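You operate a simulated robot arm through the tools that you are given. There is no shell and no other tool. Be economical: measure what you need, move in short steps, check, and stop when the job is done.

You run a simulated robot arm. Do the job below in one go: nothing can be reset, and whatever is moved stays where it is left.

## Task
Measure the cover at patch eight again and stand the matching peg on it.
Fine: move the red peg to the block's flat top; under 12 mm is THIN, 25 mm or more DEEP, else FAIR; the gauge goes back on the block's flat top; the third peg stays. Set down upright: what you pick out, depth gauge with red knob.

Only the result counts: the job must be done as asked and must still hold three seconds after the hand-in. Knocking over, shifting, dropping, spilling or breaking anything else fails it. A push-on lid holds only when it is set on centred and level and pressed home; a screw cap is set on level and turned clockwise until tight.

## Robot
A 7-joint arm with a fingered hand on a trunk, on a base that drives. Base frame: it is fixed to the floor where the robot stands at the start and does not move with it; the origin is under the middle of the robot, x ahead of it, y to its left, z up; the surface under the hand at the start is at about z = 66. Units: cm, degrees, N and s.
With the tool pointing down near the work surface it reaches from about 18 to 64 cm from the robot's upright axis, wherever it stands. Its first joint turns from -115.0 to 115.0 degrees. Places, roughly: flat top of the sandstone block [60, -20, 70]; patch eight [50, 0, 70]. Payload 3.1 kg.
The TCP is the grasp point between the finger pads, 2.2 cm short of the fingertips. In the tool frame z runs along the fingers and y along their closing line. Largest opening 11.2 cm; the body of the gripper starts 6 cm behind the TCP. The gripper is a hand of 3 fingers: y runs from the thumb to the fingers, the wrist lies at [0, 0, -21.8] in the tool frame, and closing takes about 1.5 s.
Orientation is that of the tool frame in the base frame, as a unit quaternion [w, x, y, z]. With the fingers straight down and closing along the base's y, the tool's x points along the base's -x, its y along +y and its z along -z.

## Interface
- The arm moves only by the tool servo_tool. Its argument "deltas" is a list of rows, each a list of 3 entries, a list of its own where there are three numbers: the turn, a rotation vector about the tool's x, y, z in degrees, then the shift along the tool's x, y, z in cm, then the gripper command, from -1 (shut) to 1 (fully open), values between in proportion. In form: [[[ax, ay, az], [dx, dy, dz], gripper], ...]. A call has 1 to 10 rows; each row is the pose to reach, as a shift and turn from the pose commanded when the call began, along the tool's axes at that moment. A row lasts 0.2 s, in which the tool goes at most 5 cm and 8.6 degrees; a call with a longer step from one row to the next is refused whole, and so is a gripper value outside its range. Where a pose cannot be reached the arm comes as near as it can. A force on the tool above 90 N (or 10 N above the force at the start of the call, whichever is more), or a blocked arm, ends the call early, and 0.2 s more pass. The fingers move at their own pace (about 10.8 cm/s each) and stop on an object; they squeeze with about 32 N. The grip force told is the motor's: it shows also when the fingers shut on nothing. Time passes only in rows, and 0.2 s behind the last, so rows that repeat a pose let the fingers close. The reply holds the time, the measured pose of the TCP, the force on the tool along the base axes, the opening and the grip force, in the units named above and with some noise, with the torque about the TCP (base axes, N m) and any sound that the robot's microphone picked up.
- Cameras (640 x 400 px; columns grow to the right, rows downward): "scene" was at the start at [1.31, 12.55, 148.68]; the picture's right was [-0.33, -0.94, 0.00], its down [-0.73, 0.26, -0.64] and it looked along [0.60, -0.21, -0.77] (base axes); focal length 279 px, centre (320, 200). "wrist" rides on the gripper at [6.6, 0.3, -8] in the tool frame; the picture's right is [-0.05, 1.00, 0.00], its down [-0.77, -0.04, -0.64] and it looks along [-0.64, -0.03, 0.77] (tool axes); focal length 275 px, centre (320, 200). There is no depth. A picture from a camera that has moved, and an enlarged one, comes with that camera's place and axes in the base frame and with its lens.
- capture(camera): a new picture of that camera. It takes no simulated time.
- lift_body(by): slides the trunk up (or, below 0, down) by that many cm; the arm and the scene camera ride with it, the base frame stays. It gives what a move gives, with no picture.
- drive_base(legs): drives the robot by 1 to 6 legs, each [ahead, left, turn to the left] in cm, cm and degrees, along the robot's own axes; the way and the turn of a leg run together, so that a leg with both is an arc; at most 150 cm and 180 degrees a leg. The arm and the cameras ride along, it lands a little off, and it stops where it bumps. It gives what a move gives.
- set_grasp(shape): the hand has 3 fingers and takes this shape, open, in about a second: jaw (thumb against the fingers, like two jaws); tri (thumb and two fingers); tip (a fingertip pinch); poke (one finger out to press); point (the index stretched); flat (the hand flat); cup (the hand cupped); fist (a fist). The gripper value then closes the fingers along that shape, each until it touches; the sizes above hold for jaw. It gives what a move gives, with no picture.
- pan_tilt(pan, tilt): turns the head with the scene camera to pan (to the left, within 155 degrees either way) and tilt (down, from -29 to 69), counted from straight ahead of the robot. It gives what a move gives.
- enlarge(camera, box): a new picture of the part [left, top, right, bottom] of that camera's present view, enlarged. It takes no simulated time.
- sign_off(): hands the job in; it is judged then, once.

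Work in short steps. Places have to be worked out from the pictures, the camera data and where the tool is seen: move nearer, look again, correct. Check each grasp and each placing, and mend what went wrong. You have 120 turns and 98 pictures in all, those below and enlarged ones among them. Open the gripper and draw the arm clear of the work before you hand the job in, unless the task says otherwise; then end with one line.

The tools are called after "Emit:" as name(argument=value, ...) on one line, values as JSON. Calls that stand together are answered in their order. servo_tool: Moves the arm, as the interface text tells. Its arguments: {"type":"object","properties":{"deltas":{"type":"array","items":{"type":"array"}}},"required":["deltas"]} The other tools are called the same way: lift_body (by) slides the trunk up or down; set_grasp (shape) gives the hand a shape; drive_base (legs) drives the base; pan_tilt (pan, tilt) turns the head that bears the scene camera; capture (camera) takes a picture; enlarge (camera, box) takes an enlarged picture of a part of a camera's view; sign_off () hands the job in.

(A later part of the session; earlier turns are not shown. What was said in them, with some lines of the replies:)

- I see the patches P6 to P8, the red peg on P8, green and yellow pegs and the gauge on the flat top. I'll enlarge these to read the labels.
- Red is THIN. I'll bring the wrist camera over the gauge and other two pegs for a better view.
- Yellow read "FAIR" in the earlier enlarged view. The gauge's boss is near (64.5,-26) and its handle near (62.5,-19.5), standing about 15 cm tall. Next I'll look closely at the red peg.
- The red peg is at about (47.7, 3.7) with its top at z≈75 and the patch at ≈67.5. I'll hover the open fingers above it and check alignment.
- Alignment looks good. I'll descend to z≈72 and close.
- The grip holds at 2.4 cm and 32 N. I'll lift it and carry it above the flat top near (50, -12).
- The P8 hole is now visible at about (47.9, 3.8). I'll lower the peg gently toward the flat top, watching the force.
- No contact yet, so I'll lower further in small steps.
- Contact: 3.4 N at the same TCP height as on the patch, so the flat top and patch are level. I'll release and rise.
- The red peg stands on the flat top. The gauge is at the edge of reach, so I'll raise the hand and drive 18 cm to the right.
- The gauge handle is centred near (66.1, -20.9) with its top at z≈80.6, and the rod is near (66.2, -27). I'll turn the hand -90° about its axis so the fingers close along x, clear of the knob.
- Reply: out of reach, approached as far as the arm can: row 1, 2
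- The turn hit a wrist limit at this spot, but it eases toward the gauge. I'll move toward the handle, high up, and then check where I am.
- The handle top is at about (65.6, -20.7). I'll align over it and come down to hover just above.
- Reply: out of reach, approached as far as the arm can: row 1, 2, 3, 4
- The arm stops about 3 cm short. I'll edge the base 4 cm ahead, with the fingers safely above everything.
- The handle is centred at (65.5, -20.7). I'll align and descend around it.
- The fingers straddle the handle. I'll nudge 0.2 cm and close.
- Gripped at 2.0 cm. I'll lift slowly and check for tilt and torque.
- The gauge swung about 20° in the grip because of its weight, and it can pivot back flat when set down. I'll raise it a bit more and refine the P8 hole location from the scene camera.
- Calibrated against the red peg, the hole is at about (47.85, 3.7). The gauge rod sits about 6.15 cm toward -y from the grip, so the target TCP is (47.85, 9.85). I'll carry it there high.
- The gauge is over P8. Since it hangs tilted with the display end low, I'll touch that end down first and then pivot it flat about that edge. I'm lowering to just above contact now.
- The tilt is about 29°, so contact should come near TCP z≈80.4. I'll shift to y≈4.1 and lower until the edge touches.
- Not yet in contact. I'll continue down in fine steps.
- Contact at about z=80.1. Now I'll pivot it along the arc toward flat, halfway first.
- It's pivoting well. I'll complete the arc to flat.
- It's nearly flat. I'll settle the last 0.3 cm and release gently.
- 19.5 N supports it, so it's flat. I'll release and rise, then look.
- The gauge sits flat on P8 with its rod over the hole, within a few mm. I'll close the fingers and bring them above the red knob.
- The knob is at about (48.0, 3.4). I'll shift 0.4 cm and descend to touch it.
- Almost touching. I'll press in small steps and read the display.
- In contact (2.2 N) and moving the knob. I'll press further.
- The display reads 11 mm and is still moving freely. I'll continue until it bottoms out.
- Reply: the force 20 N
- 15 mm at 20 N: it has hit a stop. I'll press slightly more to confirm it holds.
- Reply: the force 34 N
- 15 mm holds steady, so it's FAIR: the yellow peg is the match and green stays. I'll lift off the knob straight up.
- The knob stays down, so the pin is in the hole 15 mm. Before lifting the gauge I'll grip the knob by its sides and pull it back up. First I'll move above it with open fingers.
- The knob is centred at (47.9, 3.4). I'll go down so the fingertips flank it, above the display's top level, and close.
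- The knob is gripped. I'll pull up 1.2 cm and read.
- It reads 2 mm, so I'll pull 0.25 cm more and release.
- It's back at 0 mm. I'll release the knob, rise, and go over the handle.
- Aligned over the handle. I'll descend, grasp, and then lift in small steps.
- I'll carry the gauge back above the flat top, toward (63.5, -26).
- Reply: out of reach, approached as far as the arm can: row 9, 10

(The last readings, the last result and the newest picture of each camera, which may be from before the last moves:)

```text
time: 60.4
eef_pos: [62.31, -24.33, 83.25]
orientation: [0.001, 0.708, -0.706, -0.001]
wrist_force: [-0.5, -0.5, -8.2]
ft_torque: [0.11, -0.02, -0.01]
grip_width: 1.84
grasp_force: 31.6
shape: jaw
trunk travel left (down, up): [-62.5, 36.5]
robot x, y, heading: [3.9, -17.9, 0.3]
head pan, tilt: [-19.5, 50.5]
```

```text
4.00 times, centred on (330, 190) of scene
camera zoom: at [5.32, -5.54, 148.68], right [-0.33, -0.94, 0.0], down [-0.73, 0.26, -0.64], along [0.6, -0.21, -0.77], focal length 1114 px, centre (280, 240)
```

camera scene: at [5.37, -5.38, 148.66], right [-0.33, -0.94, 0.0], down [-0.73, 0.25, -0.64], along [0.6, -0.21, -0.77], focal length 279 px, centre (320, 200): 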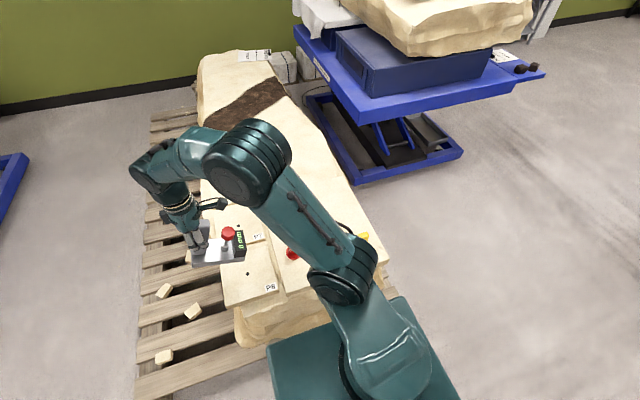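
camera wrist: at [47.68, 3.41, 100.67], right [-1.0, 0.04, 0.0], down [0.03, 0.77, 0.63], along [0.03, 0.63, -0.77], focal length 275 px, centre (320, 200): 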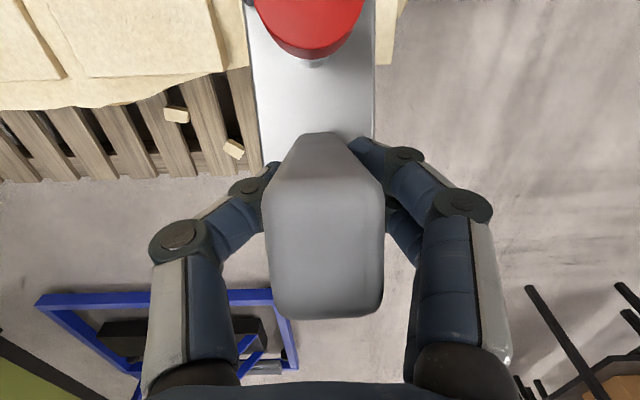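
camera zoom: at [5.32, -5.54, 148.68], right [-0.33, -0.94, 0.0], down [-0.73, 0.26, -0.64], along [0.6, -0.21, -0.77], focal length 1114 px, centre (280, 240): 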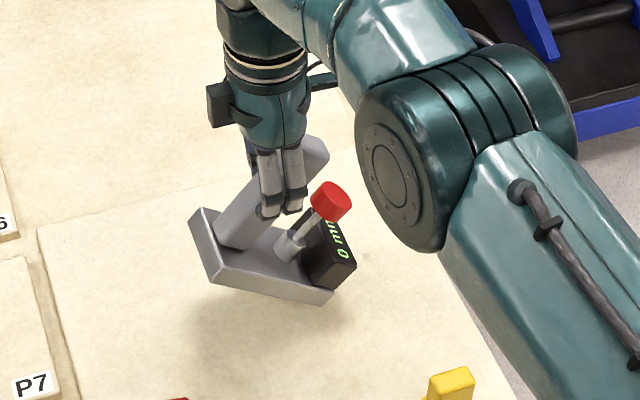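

It hangs at about 40° now. I'll lower until the display-end edge touches, expected near TCP z≈81.

Emit:
servo_tool(deltas=[[[0, 0, 0], [0, 0, 0.5], -1], [[0, 0, 0], [0, 0, 1.0], -1], [[0, 0, 0], [0, 0, 1.4], -1], [[0, 0, 0], [0, 0, 1.4], -1]])

Emit:
servo_tool(deltas=[[[0, 0, 0], [0, 0, 0.25], -1], [[0, 0, 0], [0, 0, 0.5], -1], [[0, 0, 0], [0, 0, 0.5], -1]])

Emit:
enlarge(camera="scene", box=[270, 140, 390, 240])

```text
time: 61.4
eef_pos: [62.36, -24.35, 82.05]
orientation: [0.0, 0.707, -0.707, 0.0]
wrist_force: [0.8, 2.2, -2.2]
ft_torque: [0.08, 0.01, -0.02]
grip_width: 1.87
grasp_force: 32.5
shape: jaw
trunk travel left (down, up): [-62.5, 36.5]
robot x, y, heading: [3.82, -17.71, 0.2]
head pan, tilt: [-19.5, 50.5]
```

```text
time: 62.2
eef_pos: [62.32, -24.15, 81.77]
orientation: [-0.002, 0.709, -0.705, 0.002]
wrist_force: [6.1, 8.7, 17.9]
ft_torque: [0.15, -0.13, 0.03]
grip_width: 2.08
grasp_force: 32.3
shape: jaw
trunk travel left (down, up): [-62.5, 36.5]
robot x, y, heading: [3.81, -17.81, 0.1]
head pan, tilt: [-19.5, 50.5]
```

```text
4.00 times, centred on (330, 190) of scene
camera zoom: at [5.03, -5.29, 148.68], right [-0.33, -0.94, 0.0], down [-0.73, 0.25, -0.64], along [0.6, -0.21, -0.77], focal length 1114 px, centre (280, 240)
```

zoom: 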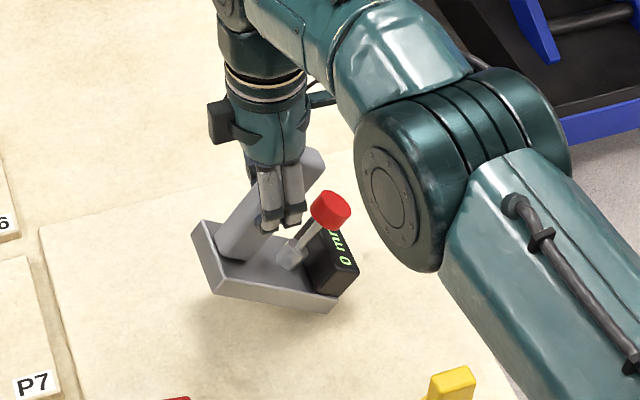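

In contact. Now I'll pivot toward flat along the arc, first half.

Emit:
servo_tool(deltas=[[[0, 0, 0], [-0.75, 0, -0.1], -1], [[0, 0, 0], [-1.5, 0, 0.0], -1], [[0, 0, 0], [-2.25, 0, 0.2], -1], [[0, 0, 0], [-3, 0, 0.45], -1], [[0, 0, 0], [-3.8, 0, 0.75], -1], [[0, 0, 0], [-4.6, 0, 1.1], -1], [[0, 0, 0], [-4.6, 0, 1.1], -1]])

Emit:
enlarge(camera="scene", box=[260, 140, 380, 240])

```text
time: 63.8
eef_pos: [62.21, -19.67, 80.34]
orientation: [0.0, 0.708, -0.706, 0.001]
wrist_force: [-0.2, -1.1, -4.8]
ft_torque: [-0.26, 0.04, -0.02]
grip_width: 1.99
grasp_force: 31.9
shape: jaw
trunk travel left (down, up): [-62.5, 36.5]
robot x, y, heading: [3.92, -18.25, -0.0]
head pan, tilt: [-19.5, 50.5]
```

```text
4.00 times, centred on (320, 190) of scene
camera zoom: at [5.28, -5.54, 148.68], right [-0.33, -0.94, 0.0], down [-0.73, 0.26, -0.64], along [0.6, -0.21, -0.77], focal length 1114 px, centre (320, 240)
```

zoom: 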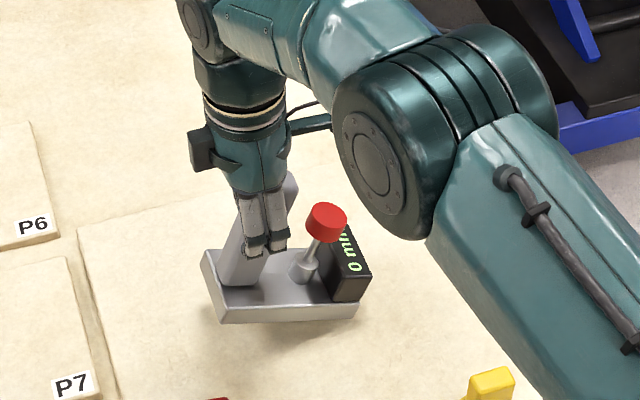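

It's pivoting as planned; continuing.

Emit:
servo_tool(deltas=[[[0, 0, 0], [-0.75, 0, 0.45], -1], [[0, 0, 0], [-1.5, 0, 0.9], -1], [[0, 0, 0], [-2.2, 0, 1.4], -1], [[0, 0, 0], [-3, 0, 2.1], -1], [[0, 0, 0], [-3.8, 0, 2.8], -1], [[0, 0, 0], [-3.8, 0, 2.8], -1]])

Emit:
enlarge(camera="scene", box=[260, 140, 380, 240])

```text
time: 65.2
eef_pos: [62.23, -15.63, 77.47]
orientation: [-0.001, 0.709, -0.705, 0.0]
wrist_force: [0.2, -0.9, -3.9]
ft_torque: [-0.32, 0.09, 0.01]
grip_width: 2.04
grasp_force: 31.8
shape: jaw
trunk travel left (down, up): [-62.5, 36.5]
robot x, y, heading: [3.93, -17.95, 0.1]
head pan, tilt: [-19.5, 50.5]
```

```text
4.00 times, centred on (320, 190) of scene
camera zoom: at [5.25, -5.52, 148.68], right [-0.33, -0.94, 0.0], down [-0.73, 0.26, -0.64], along [0.6, -0.21, -0.77], focal length 1114 px, centre (320, 240)
```

zoom: 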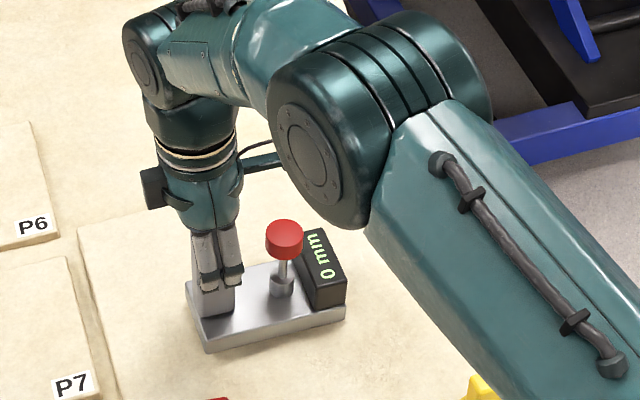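

It looks level now. I'll lower straight down in small steps until supported.

Emit:
servo_tool(deltas=[[[0, 0, 0], [0, 0, 0.3], -1], [[0, 0, 0], [0, 0, 0.6], -1], [[0, 0, 0], [0, 0, 0.6], -1]])

Emit:
servo_tool(deltas=[[[0, 0, 0], [0, 0, 0.2], -1], [[0, 0, 0], [0, 0, 0.4], -1], [[0, 0, 0], [0, 0, 0.4], -1]])

Emit:
enlarge(camera="scene", box=[260, 140, 380, 240])

```text
time: 66.0
eef_pos: [62.42, -15.71, 76.92]
orientation: [0.0, 0.708, -0.706, 0.0]
wrist_force: [0.4, 4.9, 0.5]
ft_torque: [-0.29, 0.09, -0.03]
grip_width: 2.05
grasp_force: 32.1
shape: jaw
trunk travel left (down, up): [-62.5, 36.5]
robot x, y, heading: [4.19, -18.19, 0.3]
head pan, tilt: [-19.5, 50.5]
```

```text
time: 66.8
eef_pos: [62.28, -15.69, 76.69]
orientation: [-0.001, 0.708, -0.706, 0.001]
wrist_force: [3.7, 3.8, 11.2]
ft_torque: [-0.29, -0.03, 0.01]
grip_width: 2.05
grasp_force: 32.0
shape: jaw
trunk travel left (down, up): [-62.5, 36.5]
robot x, y, heading: [4.1, -18.04, -0.0]
head pan, tilt: [-19.5, 50.5]
```

```text
4.00 times, centred on (320, 190) of scene
camera zoom: at [5.07, -5.43, 148.69], right [-0.33, -0.94, 0.0], down [-0.73, 0.25, -0.64], along [0.6, -0.21, -0.77], focal length 1114 px, centre (320, 240)
```

zoom: 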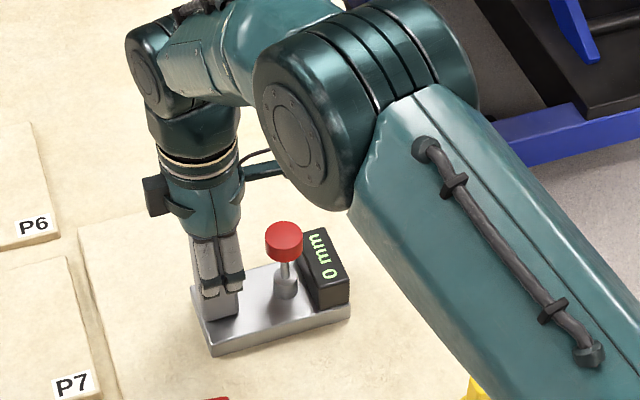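

Supported at 11 N and flat. Release and rise.

Emit:
servo_tool(deltas=[[[0, 0, 0], [0, 0, -0.15], -1], [[0, 0, 0], [0, 0, -0.15], -0.4], [[0, 0, 0], [0, 0, -0.15], 0.2], [[0, 0, 0], [0, 0, -0.15], 0.4], [[0, 0, 0], [0, 0, -0.15], 0.4], [[0, 0, 0], [0, 0, -4], 0.4], [[0, 0, 0], [0, 0, -8.5], 0.4], [[0, 0, 0], [0, 0, -13], 0.4], [[0, 0, 0], [0, 0, -13], 0.4]])

Emit:
enlarge(camera="scene", box=[240, 140, 400, 260])

Emit:
capture(camera="wrist")

```text
time: 68.8
eef_pos: [62.42, -15.64, 89.36]
orientation: [0.0, 0.708, -0.706, 0.0]
wrist_force: [0.3, -0.2, -0.6]
ft_torque: [-0.03, 0.0, 0.0]
grip_width: 7.82
grasp_force: 0.0
shape: jaw
trunk travel left (down, up): [-62.5, 36.5]
robot x, y, heading: [4.0, -18.27, 0.2]
head pan, tilt: [-19.5, 50.5]
```

```text
3.33 times, centred on (320, 200) of scene
camera zoom: at [5.25, -5.51, 148.68], right [-0.33, -0.94, 0.0], down [-0.73, 0.25, -0.64], along [0.6, -0.21, -0.77], focal length 929 px, centre (320, 200)
```

zoom: 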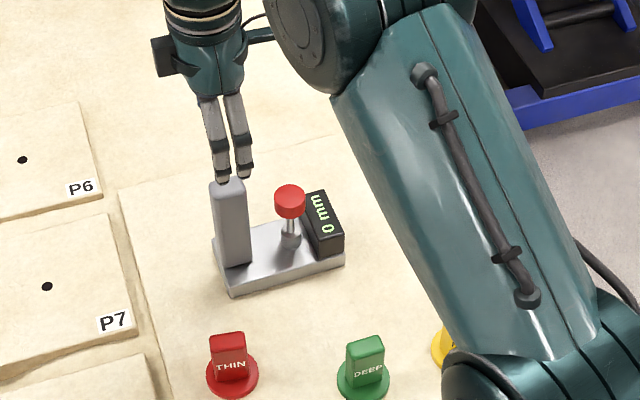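

```text
19 pictures are left
camera wrist: at [62.1, -22.28, 97.46], right [-1.0, 0.04, 0.0], down [0.03, 0.77, 0.64], along [0.03, 0.64, -0.77], focal length 275 px, centre (320, 200)
```

wrist: 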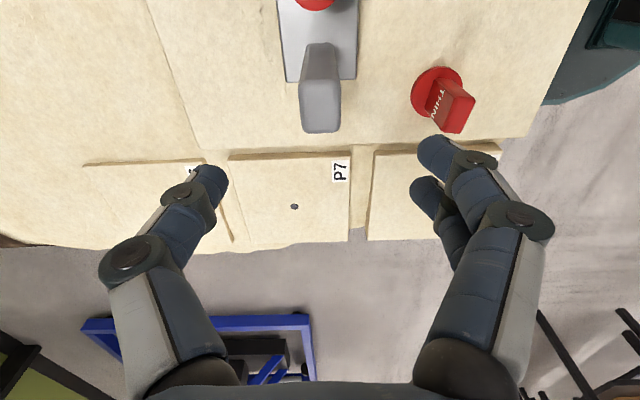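

The gauge stands upright on the flat top. Next I'll rise and turn the hand back +90° for the yellow peg.

Emit:
servo_tool(deltas=[[[0, 0, 8.5], [0, 0, -2], 0.4], [[0, 0, 17], [0, 0, -4], 0.4], [[0, 0, 25.5], [0, 0, -6], 0.4], [[0, 0, 34], [0, 0, -6], 0.4], [[0, 0, 42.5], [0, 0, -6], 0.4], [[0, 0, 51], [0, 0, -6], 0.4], [[0, 0, 59.5], [0, 0, -6], 0.4], [[0, 0, 68], [0, 0, -6], 0.4], [[0, 0, 76.5], [0, 0, -6], 0.4], [[0, 0, 85], [0, 0, -6], 0.4]])

Emit:
servo_tool(deltas=[[[0, 0, 5.1], [0, 0, 0], 0.4], [[0, 0, 5.1], [0, 0, 0], 0.4]])

```text
time: 71.0
eef_pos: [62.22, -15.81, 95.61]
orientation: [0.001, -0.044, 0.999, 0.0]
wrist_force: [0.2, 0.4, -0.7]
ft_torque: [0.0, 0.03, 0.0]
grip_width: 7.8
grasp_force: 0.0
shape: jaw
trunk travel left (down, up): [-62.5, 36.5]
robot x, y, heading: [3.9, -17.99, 0.2]
head pan, tilt: [-19.5, 50.5]
```

```text
time: 71.6
eef_pos: [62.29, -15.82, 95.55]
orientation: [0.0, -0.001, 1.0, 0.0]
wrist_force: [0.4, 0.5, 0.0]
ft_torque: [0.0, 0.0, -0.03]
grip_width: 7.81
grasp_force: 0.1
shape: jaw
trunk travel left (down, up): [-62.5, 36.5]
robot x, y, heading: [4.02, -17.63, -0.0]
head pan, tilt: [-19.5, 50.5]
```

Now move to behind and above the yellow peg for a look.

Emit:
servo_tool(deltas=[[[0, 0, 0], [3.2, -2.6, 0], 0.4], [[0, 0, 0], [6.4, -5.2, 0], 0.4], [[0, 0, 0], [9.6, -7.8, 0], 0.4], [[0, 0, 0], [12.8, -10.4, 0], 0.4], [[0, 0, 0], [16, -13, 0], 0.4], [[0, 0, 0], [19.2, -15.6, 0.5], 0.4], [[0, 0, 0], [22.3, -18.2, 1], 0.4], [[0, 0, 0], [22.3, -18.2, 2], 0.4]])

Emit:
enlarge(camera="wrist", box=[200, 0, 440, 150])

Emit:
enlarge(camera="scene", box=[270, 160, 430, 280])

```text
time: 73.4
eef_pos: [40.03, -34.09, 93.6]
orientation: [0.0, -0.001, 1.0, 0.0]
wrist_force: [-0.4, 0.1, -0.3]
ft_torque: [-0.01, -0.01, -0.03]
grip_width: 7.83
grasp_force: 0.0
shape: jaw
trunk travel left (down, up): [-62.5, 36.5]
robot x, y, heading: [4.09, -18.03, 0.4]
head pan, tilt: [-19.5, 50.5]
```

```text
2.67 times, centred on (320, 75) of wrist
camera zoom: at [33.48, -33.87, 101.66], right [0.04, 1.0, 0.0], down [0.77, -0.03, 0.64], along [0.63, -0.03, -0.77], focal length 734 px, centre (320, 533)
```

zoom: 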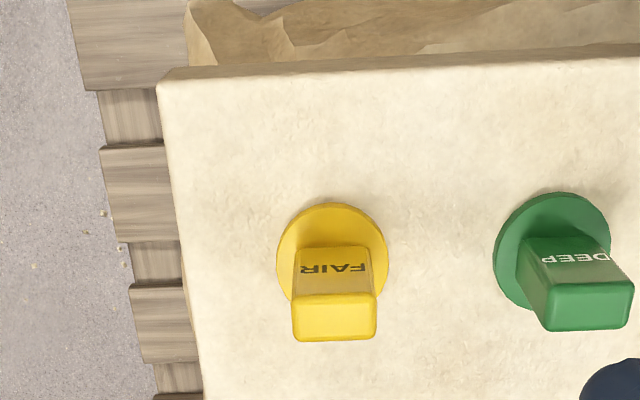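

```text
3.33 times, centred on (350, 220) of scene
camera zoom: at [5.29, -5.47, 148.67], right [-0.33, -0.94, 0.0], down [-0.73, 0.25, -0.64], along [0.6, -0.21, -0.77], focal length 929 px, centre (220, 133)
```

zoom: 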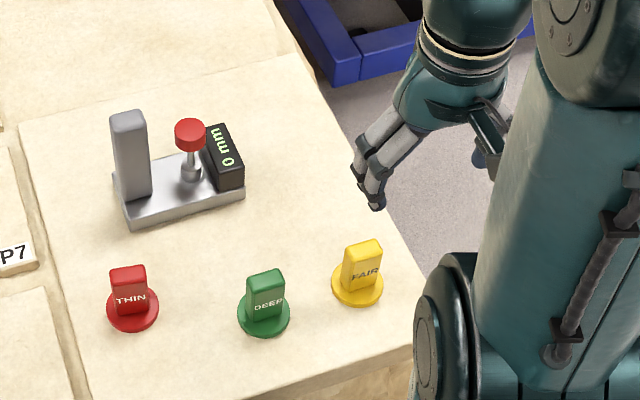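

Yellow is FAIR, at (45.1, -34.0). I'll descend over it and grasp at z≈72.2.

Emit:
servo_tool(deltas=[[[0, 0, 0], [-2.5, 0.05, 3], 0.3], [[0, 0, 0], [-5.05, 0.1, 6], 0.3], [[0, 0, 0], [-5.05, 0.1, 10.5], 0.3], [[0, 0, 0], [-5.05, 0.1, 15], 0.3], [[0, 0, 0], [-5.05, 0.1, 18.5], 0.3], [[0, 0, 0], [-5.05, 0.1, 18.5], 0.3]])

Emit:
capture(camera="wrist")

```text
time: 74.8
eef_pos: [44.93, -34.04, 75.04]
orientation: [0.001, -0.001, 1.0, 0.001]
wrist_force: [0.0, -0.4, 0.3]
ft_torque: [-0.01, 0.02, 0.01]
grip_width: 7.3
grasp_force: 0.1
shape: jaw
trunk travel left (down, up): [-62.5, 36.5]
robot x, y, heading: [3.91, -18.04, 0.3]
head pan, tilt: [-19.5, 50.5]
```

```text
16 pictures are left
camera wrist: at [38.34, -33.6, 83.08], right [0.04, 1.0, 0.0], down [0.77, -0.03, 0.64], along [0.64, -0.03, -0.77], focal length 275 px, centre (320, 200)
```

wrist: 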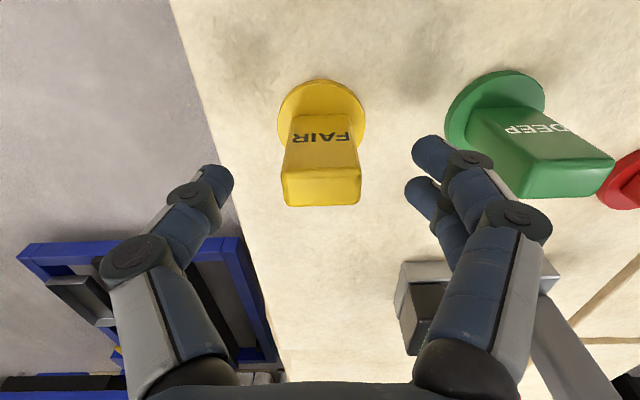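

Well aligned; a tiny correction, down, and close.

Emit:
servo_tool(deltas=[[[0, 0, 0], [0.2, 0.15, 1.5], 0.3], [[0, 0, 0], [0.2, 0.15, 2.8], 0.3], [[0, 0, 0], [0.2, 0.15, 2.8], 0.3], [[0, 0, 0], [0.2, 0.15, 2.8], -1], [[0, 0, 0], [0.2, 0.15, 2.8], -1], [[0, 0, 0], [0.2, 0.15, 2.8], -1], [[0, 0, 0], [0.2, 0.15, 2.8], -1], [[0, 0, 0], [0.2, 0.15, 2.8], -1]])

Emit:
servo_tool(deltas=[[[0, 0, 0], [0, 0, -3], -1], [[0, 0, 0], [0, 0, -7], -1], [[0, 0, 0], [0, 0, -11], -1], [[0, 0, 0], [0, 0, -15], -1], [[0, 0, 0], [0, 0, -15], -1]])

Emit:
capture(camera="wrist")

```text
time: 76.6
eef_pos: [44.81, -33.75, 72.11]
orientation: [0.0, -0.001, 1.0, 0.0]
wrist_force: [-0.4, -1.2, 2.7]
ft_torque: [0.01, -0.02, -0.03]
grip_width: 1.58
grasp_force: 31.5
shape: jaw
trunk travel left (down, up): [-62.5, 36.5]
robot x, y, heading: [3.93, -18.31, 0.1]
head pan, tilt: [-19.5, 50.5]
```

```text
time: 77.8
eef_pos: [44.72, -33.65, 87.21]
orientation: [0.0, -0.002, 1.0, 0.0]
wrist_force: [-0.5, -0.2, 0.1]
ft_torque: [0.04, -0.03, -0.02]
grip_width: 1.55
grasp_force: 31.9
shape: jaw
trunk travel left (down, up): [-62.5, 36.5]
robot x, y, heading: [4.05, -18.04, 0.1]
head pan, tilt: [-19.5, 50.5]
```

```text
15 pictures are left
camera wrist: at [38.18, -33.28, 95.19], right [0.04, 1.0, 0.0], down [0.77, -0.03, 0.64], along [0.63, -0.03, -0.77], focal length 275 px, centre (320, 200)
```

wrist: 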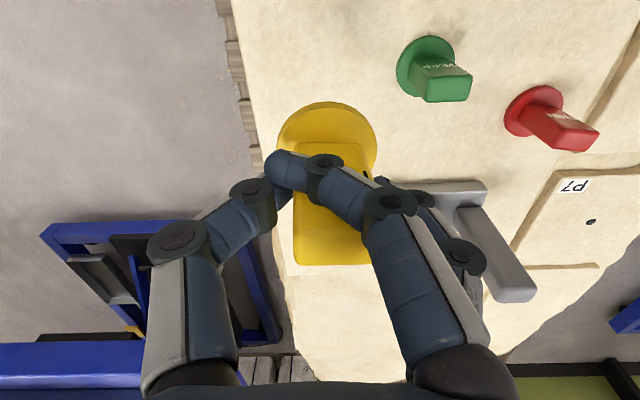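

The peg is lifted, though one finger slid in front of it. I'll check that it hangs upright.

Emit:
enlarge(camera="scene", box=[340, 160, 440, 240])

```text
5.00 times, centred on (390, 200) of scene
camera zoom: at [5.26, -5.53, 148.68], right [-0.33, -0.94, 0.0], down [-0.73, 0.26, -0.64], along [0.6, -0.21, -0.77], focal length 1393 px, centre (-30, 200)
```

zoom: 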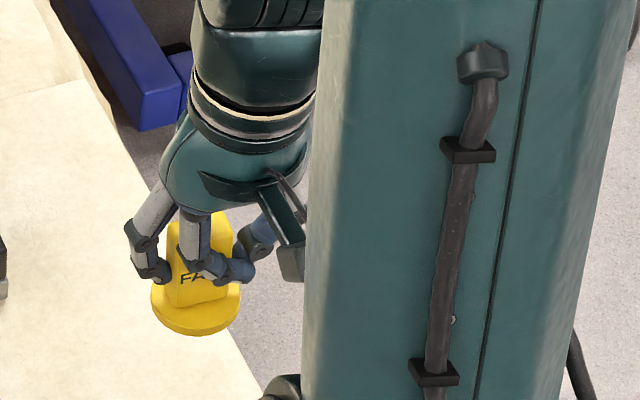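

Upright and secure. I'll carry it over P8 to above (47.85, 3.7).

Emit:
servo_tool(deltas=[[[0, 0, 0], [-0.3, 4.2, 0], -1], [[0, 0, 0], [-0.7, 8.4, 0], -1], [[0, 0, 0], [-1, 12.6, 0], -1], [[0, 0, 0], [-1.4, 16.8, 0], -1], [[0, 0, 0], [-1.8, 21, 0], -1], [[0, 0, 0], [-2.2, 25.2, 0], -1], [[0, 0, 0], [-2.6, 29.4, 0], -1], [[0, 0, 0], [-2.9, 33.6, 0], -1], [[0, 0, 0], [-3.1, 37.4, 0], -1], [[0, 0, 0], [-3.1, 37.4, 1], -1]])

Emit:
servo_tool(deltas=[[[0, 0, 0], [0, 0, 4], -1], [[0, 0, 0], [0, 0, 8], -1], [[0, 0, 0], [0, 0, 11], -1], [[0, 0, 0], [0, 0, 11], -1]])

Emit:
enlarge(camera="scene", box=[200, 220, 300, 300])

Emit:
capture(camera="wrist")

```text
time: 80.0
eef_pos: [47.91, 3.64, 86.25]
orientation: [0.0, -0.001, 1.0, 0.001]
wrist_force: [1.2, 0.0, 0.2]
ft_torque: [-0.02, 0.01, 0.0]
grip_width: 1.53
grasp_force: 32.3
shape: jaw
trunk travel left (down, up): [-62.5, 36.5]
robot x, y, heading: [3.61, -18.21, 0.1]
head pan, tilt: [-19.5, 50.5]
```

```text
time: 81.0
eef_pos: [47.92, 3.53, 75.16]
orientation: [0.0, -0.001, 1.0, 0.0]
wrist_force: [0.6, -0.6, -0.1]
ft_torque: [-0.01, -0.01, -0.02]
grip_width: 1.54
grasp_force: 31.9
shape: jaw
trunk travel left (down, up): [-62.5, 36.5]
robot x, y, heading: [4.29, -18.49, 0.3]
head pan, tilt: [-19.5, 50.5]
```

```text
5.00 times, centred on (250, 260) of scene
camera zoom: at [5.18, -5.5, 148.68], right [-0.33, -0.94, 0.0], down [-0.73, 0.25, -0.64], along [0.6, -0.21, -0.77], focal length 1393 px, centre (670, -100)
```

zoom: 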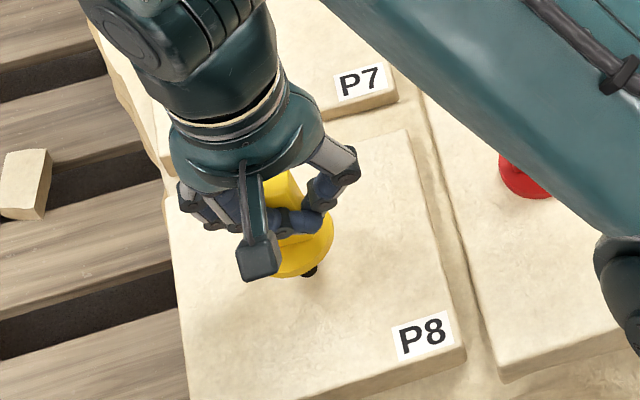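

```text
12 pictures are left
camera wrist: at [41.29, 3.89, 83.3], right [0.04, 1.0, 0.0], down [0.77, -0.03, 0.64], along [0.64, -0.03, -0.77], focal length 275 px, centre (320, 200)
```

wrist: 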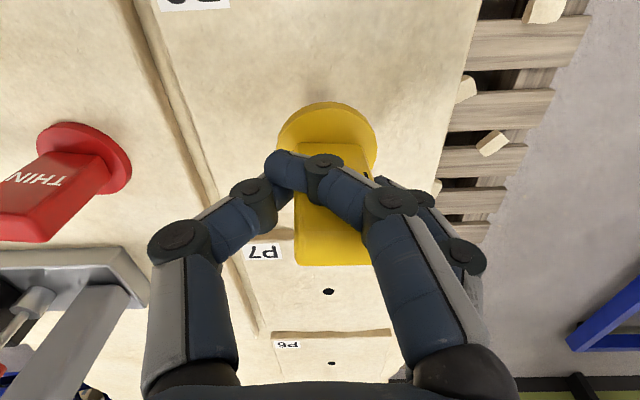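

The disc is lined up over the hole. I'll lower to contact, expected at TCP z≈72.1.

Emit:
servo_tool(deltas=[[[0, 0, 0], [0, 0.05, 1.2], -1], [[0, 0, 0], [0, 0.1, 2.4], -1], [[0, 0, 0], [0, 0.1, 2.8], -1], [[0, 0, 0], [0, 0.1, 2.8], -1]])

Emit:
servo_tool(deltas=[[[0, 0, 0], [0, 0, 0.15], -1], [[0, 0, 0], [0, 0, 0.3], -1], [[0, 0, 0], [0, 0, 0.3], -1]])

```text
time: 82.0
eef_pos: [47.9, 3.7, 72.39]
orientation: [0.001, -0.001, 1.0, 0.0]
wrist_force: [-0.5, 0.4, -0.5]
ft_torque: [0.01, -0.03, -0.01]
grip_width: 1.54
grasp_force: 31.8
shape: jaw
trunk travel left (down, up): [-62.5, 36.5]
robot x, y, heading: [3.68, -17.97, 0.4]
head pan, tilt: [-19.5, 50.5]
```

```text
time: 82.8
eef_pos: [47.9, 3.62, 72.19]
orientation: [0.0, -0.001, 1.0, 0.0]
wrist_force: [-1.7, -2.4, 8.5]
ft_torque: [0.1, -0.08, -0.01]
grip_width: 1.55
grasp_force: 31.6
shape: jaw
trunk travel left (down, up): [-62.5, 36.5]
robot x, y, heading: [3.3, -18.32, 0.1]
head pan, tilt: [-19.5, 50.5]
```

Contact at 8.5 N. I'll open gradually, then rise straight up.

Emit:
servo_tool(deltas=[[[0, 0, 0], [0, 0, -0.1], -0.7], [[0, 0, 0], [0, 0, -0.1], -0.5], [[0, 0, 0], [0, 0, -0.1], -0.2], [[0, 0, 0], [0, 0, -0.1], 0.2], [[0, 0, 0], [0, 0, -0.1], 0.4], [[0, 0, 0], [0, 0, -0.1], 0.4], [[0, 0, 0], [0, 0, -0.1], 0.4]])

Emit:
capture(camera="wrist")

```text
time: 84.4
eef_pos: [47.8, 3.74, 72.16]
orientation: [0.0, 0.0, 1.0, 0.0]
wrist_force: [0.2, -0.7, 0.8]
ft_torque: [0.02, 0.02, -0.03]
grip_width: 7.79
grasp_force: 0.1
shape: jaw
trunk travel left (down, up): [-62.5, 36.5]
robot x, y, heading: [4.53, -17.89, -0.2]
head pan, tilt: [-19.5, 50.5]
```

```text
11 pictures are left
camera wrist: at [41.27, 4.0, 80.25], right [0.04, 1.0, 0.0], down [0.77, -0.03, 0.64], along [0.64, -0.03, -0.77], focal length 275 px, centre (320, 200)
```

wrist: 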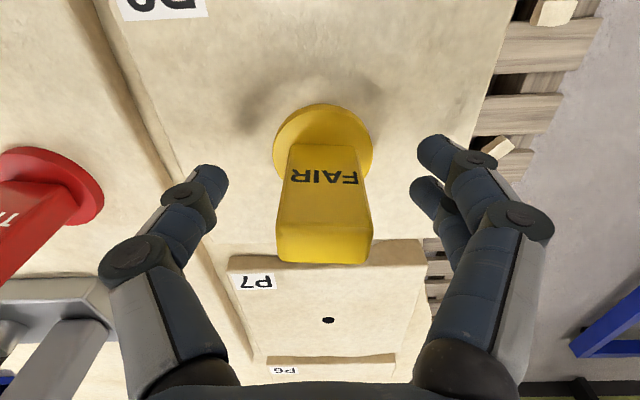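

The peg stands freely and upright. I'll rise, draw back clear, and verify everything.

Emit:
servo_tool(deltas=[[[0, 0, 0], [0, 0, -4], 0.6], [[0, 0, 0], [0, 0, -8], 0.6], [[0, 0, 0], [0, 0, -12], 1], [[0, 0, 0], [1, 0, -16.5], 1], [[0, 0, 0], [4, 0, -20], 1], [[0, 0, 0], [8, 0, -22], 1], [[0, 0, 0], [12, 0, -23], 1], [[0, 0, 0], [12, 0, -23], 1]])

Emit:
capture(camera="wrist")

Emit:
enlarge(camera="scene", box=[200, 150, 400, 310])

```text
time: 86.2
eef_pos: [35.97, 3.58, 95.12]
orientation: [0.0, -0.001, 1.0, 0.0]
wrist_force: [0.4, -0.3, -0.1]
ft_torque: [0.03, 0.0, 0.01]
grip_width: 11.2
grasp_force: 0.0
shape: jaw
trunk travel left (down, up): [-62.5, 36.5]
robot x, y, heading: [3.86, -17.79, 0.3]
head pan, tilt: [-19.5, 50.5]
```

```text
10 pictures are left
camera wrist: at [29.34, 4.04, 103.18], right [0.04, 1.0, 0.0], down [0.77, -0.03, 0.64], along [0.63, -0.03, -0.77], focal length 275 px, centre (320, 200)
```

wrist: 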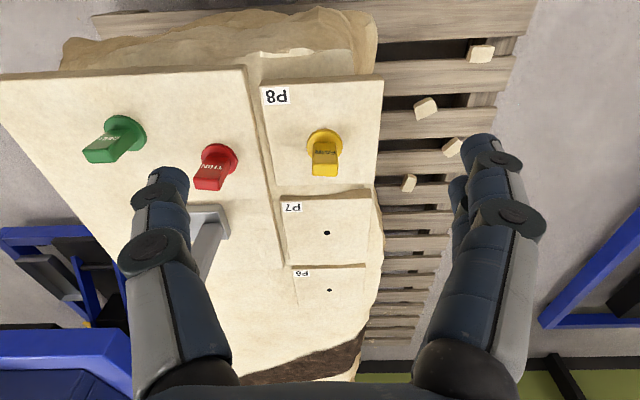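

```text
2.50 times, centred on (300, 230) of scene
camera zoom: at [5.26, -5.48, 148.67], right [-0.33, -0.94, 0.0], down [-0.73, 0.25, -0.64], along [0.6, -0.21, -0.77], focal length 697 px, centre (370, 125)
```

zoom: 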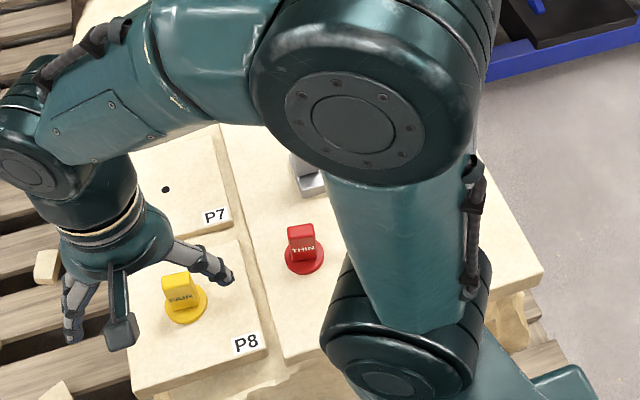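

Yellow (FAIR) stands on P8. Red, green and the gauge stand upright on the flat top, and the arm is clear. Handing in.

Emit:
sign_off()

```text
The job is handed in.
```

I re-measured patch eight at 15 mm, which is FAIR, and stood the yellow FAIR peg upright on it. The red peg and the depth gauge are both upright on the block's flat top, and the green peg was not touched. The gauge is a few cm from its starting spot.
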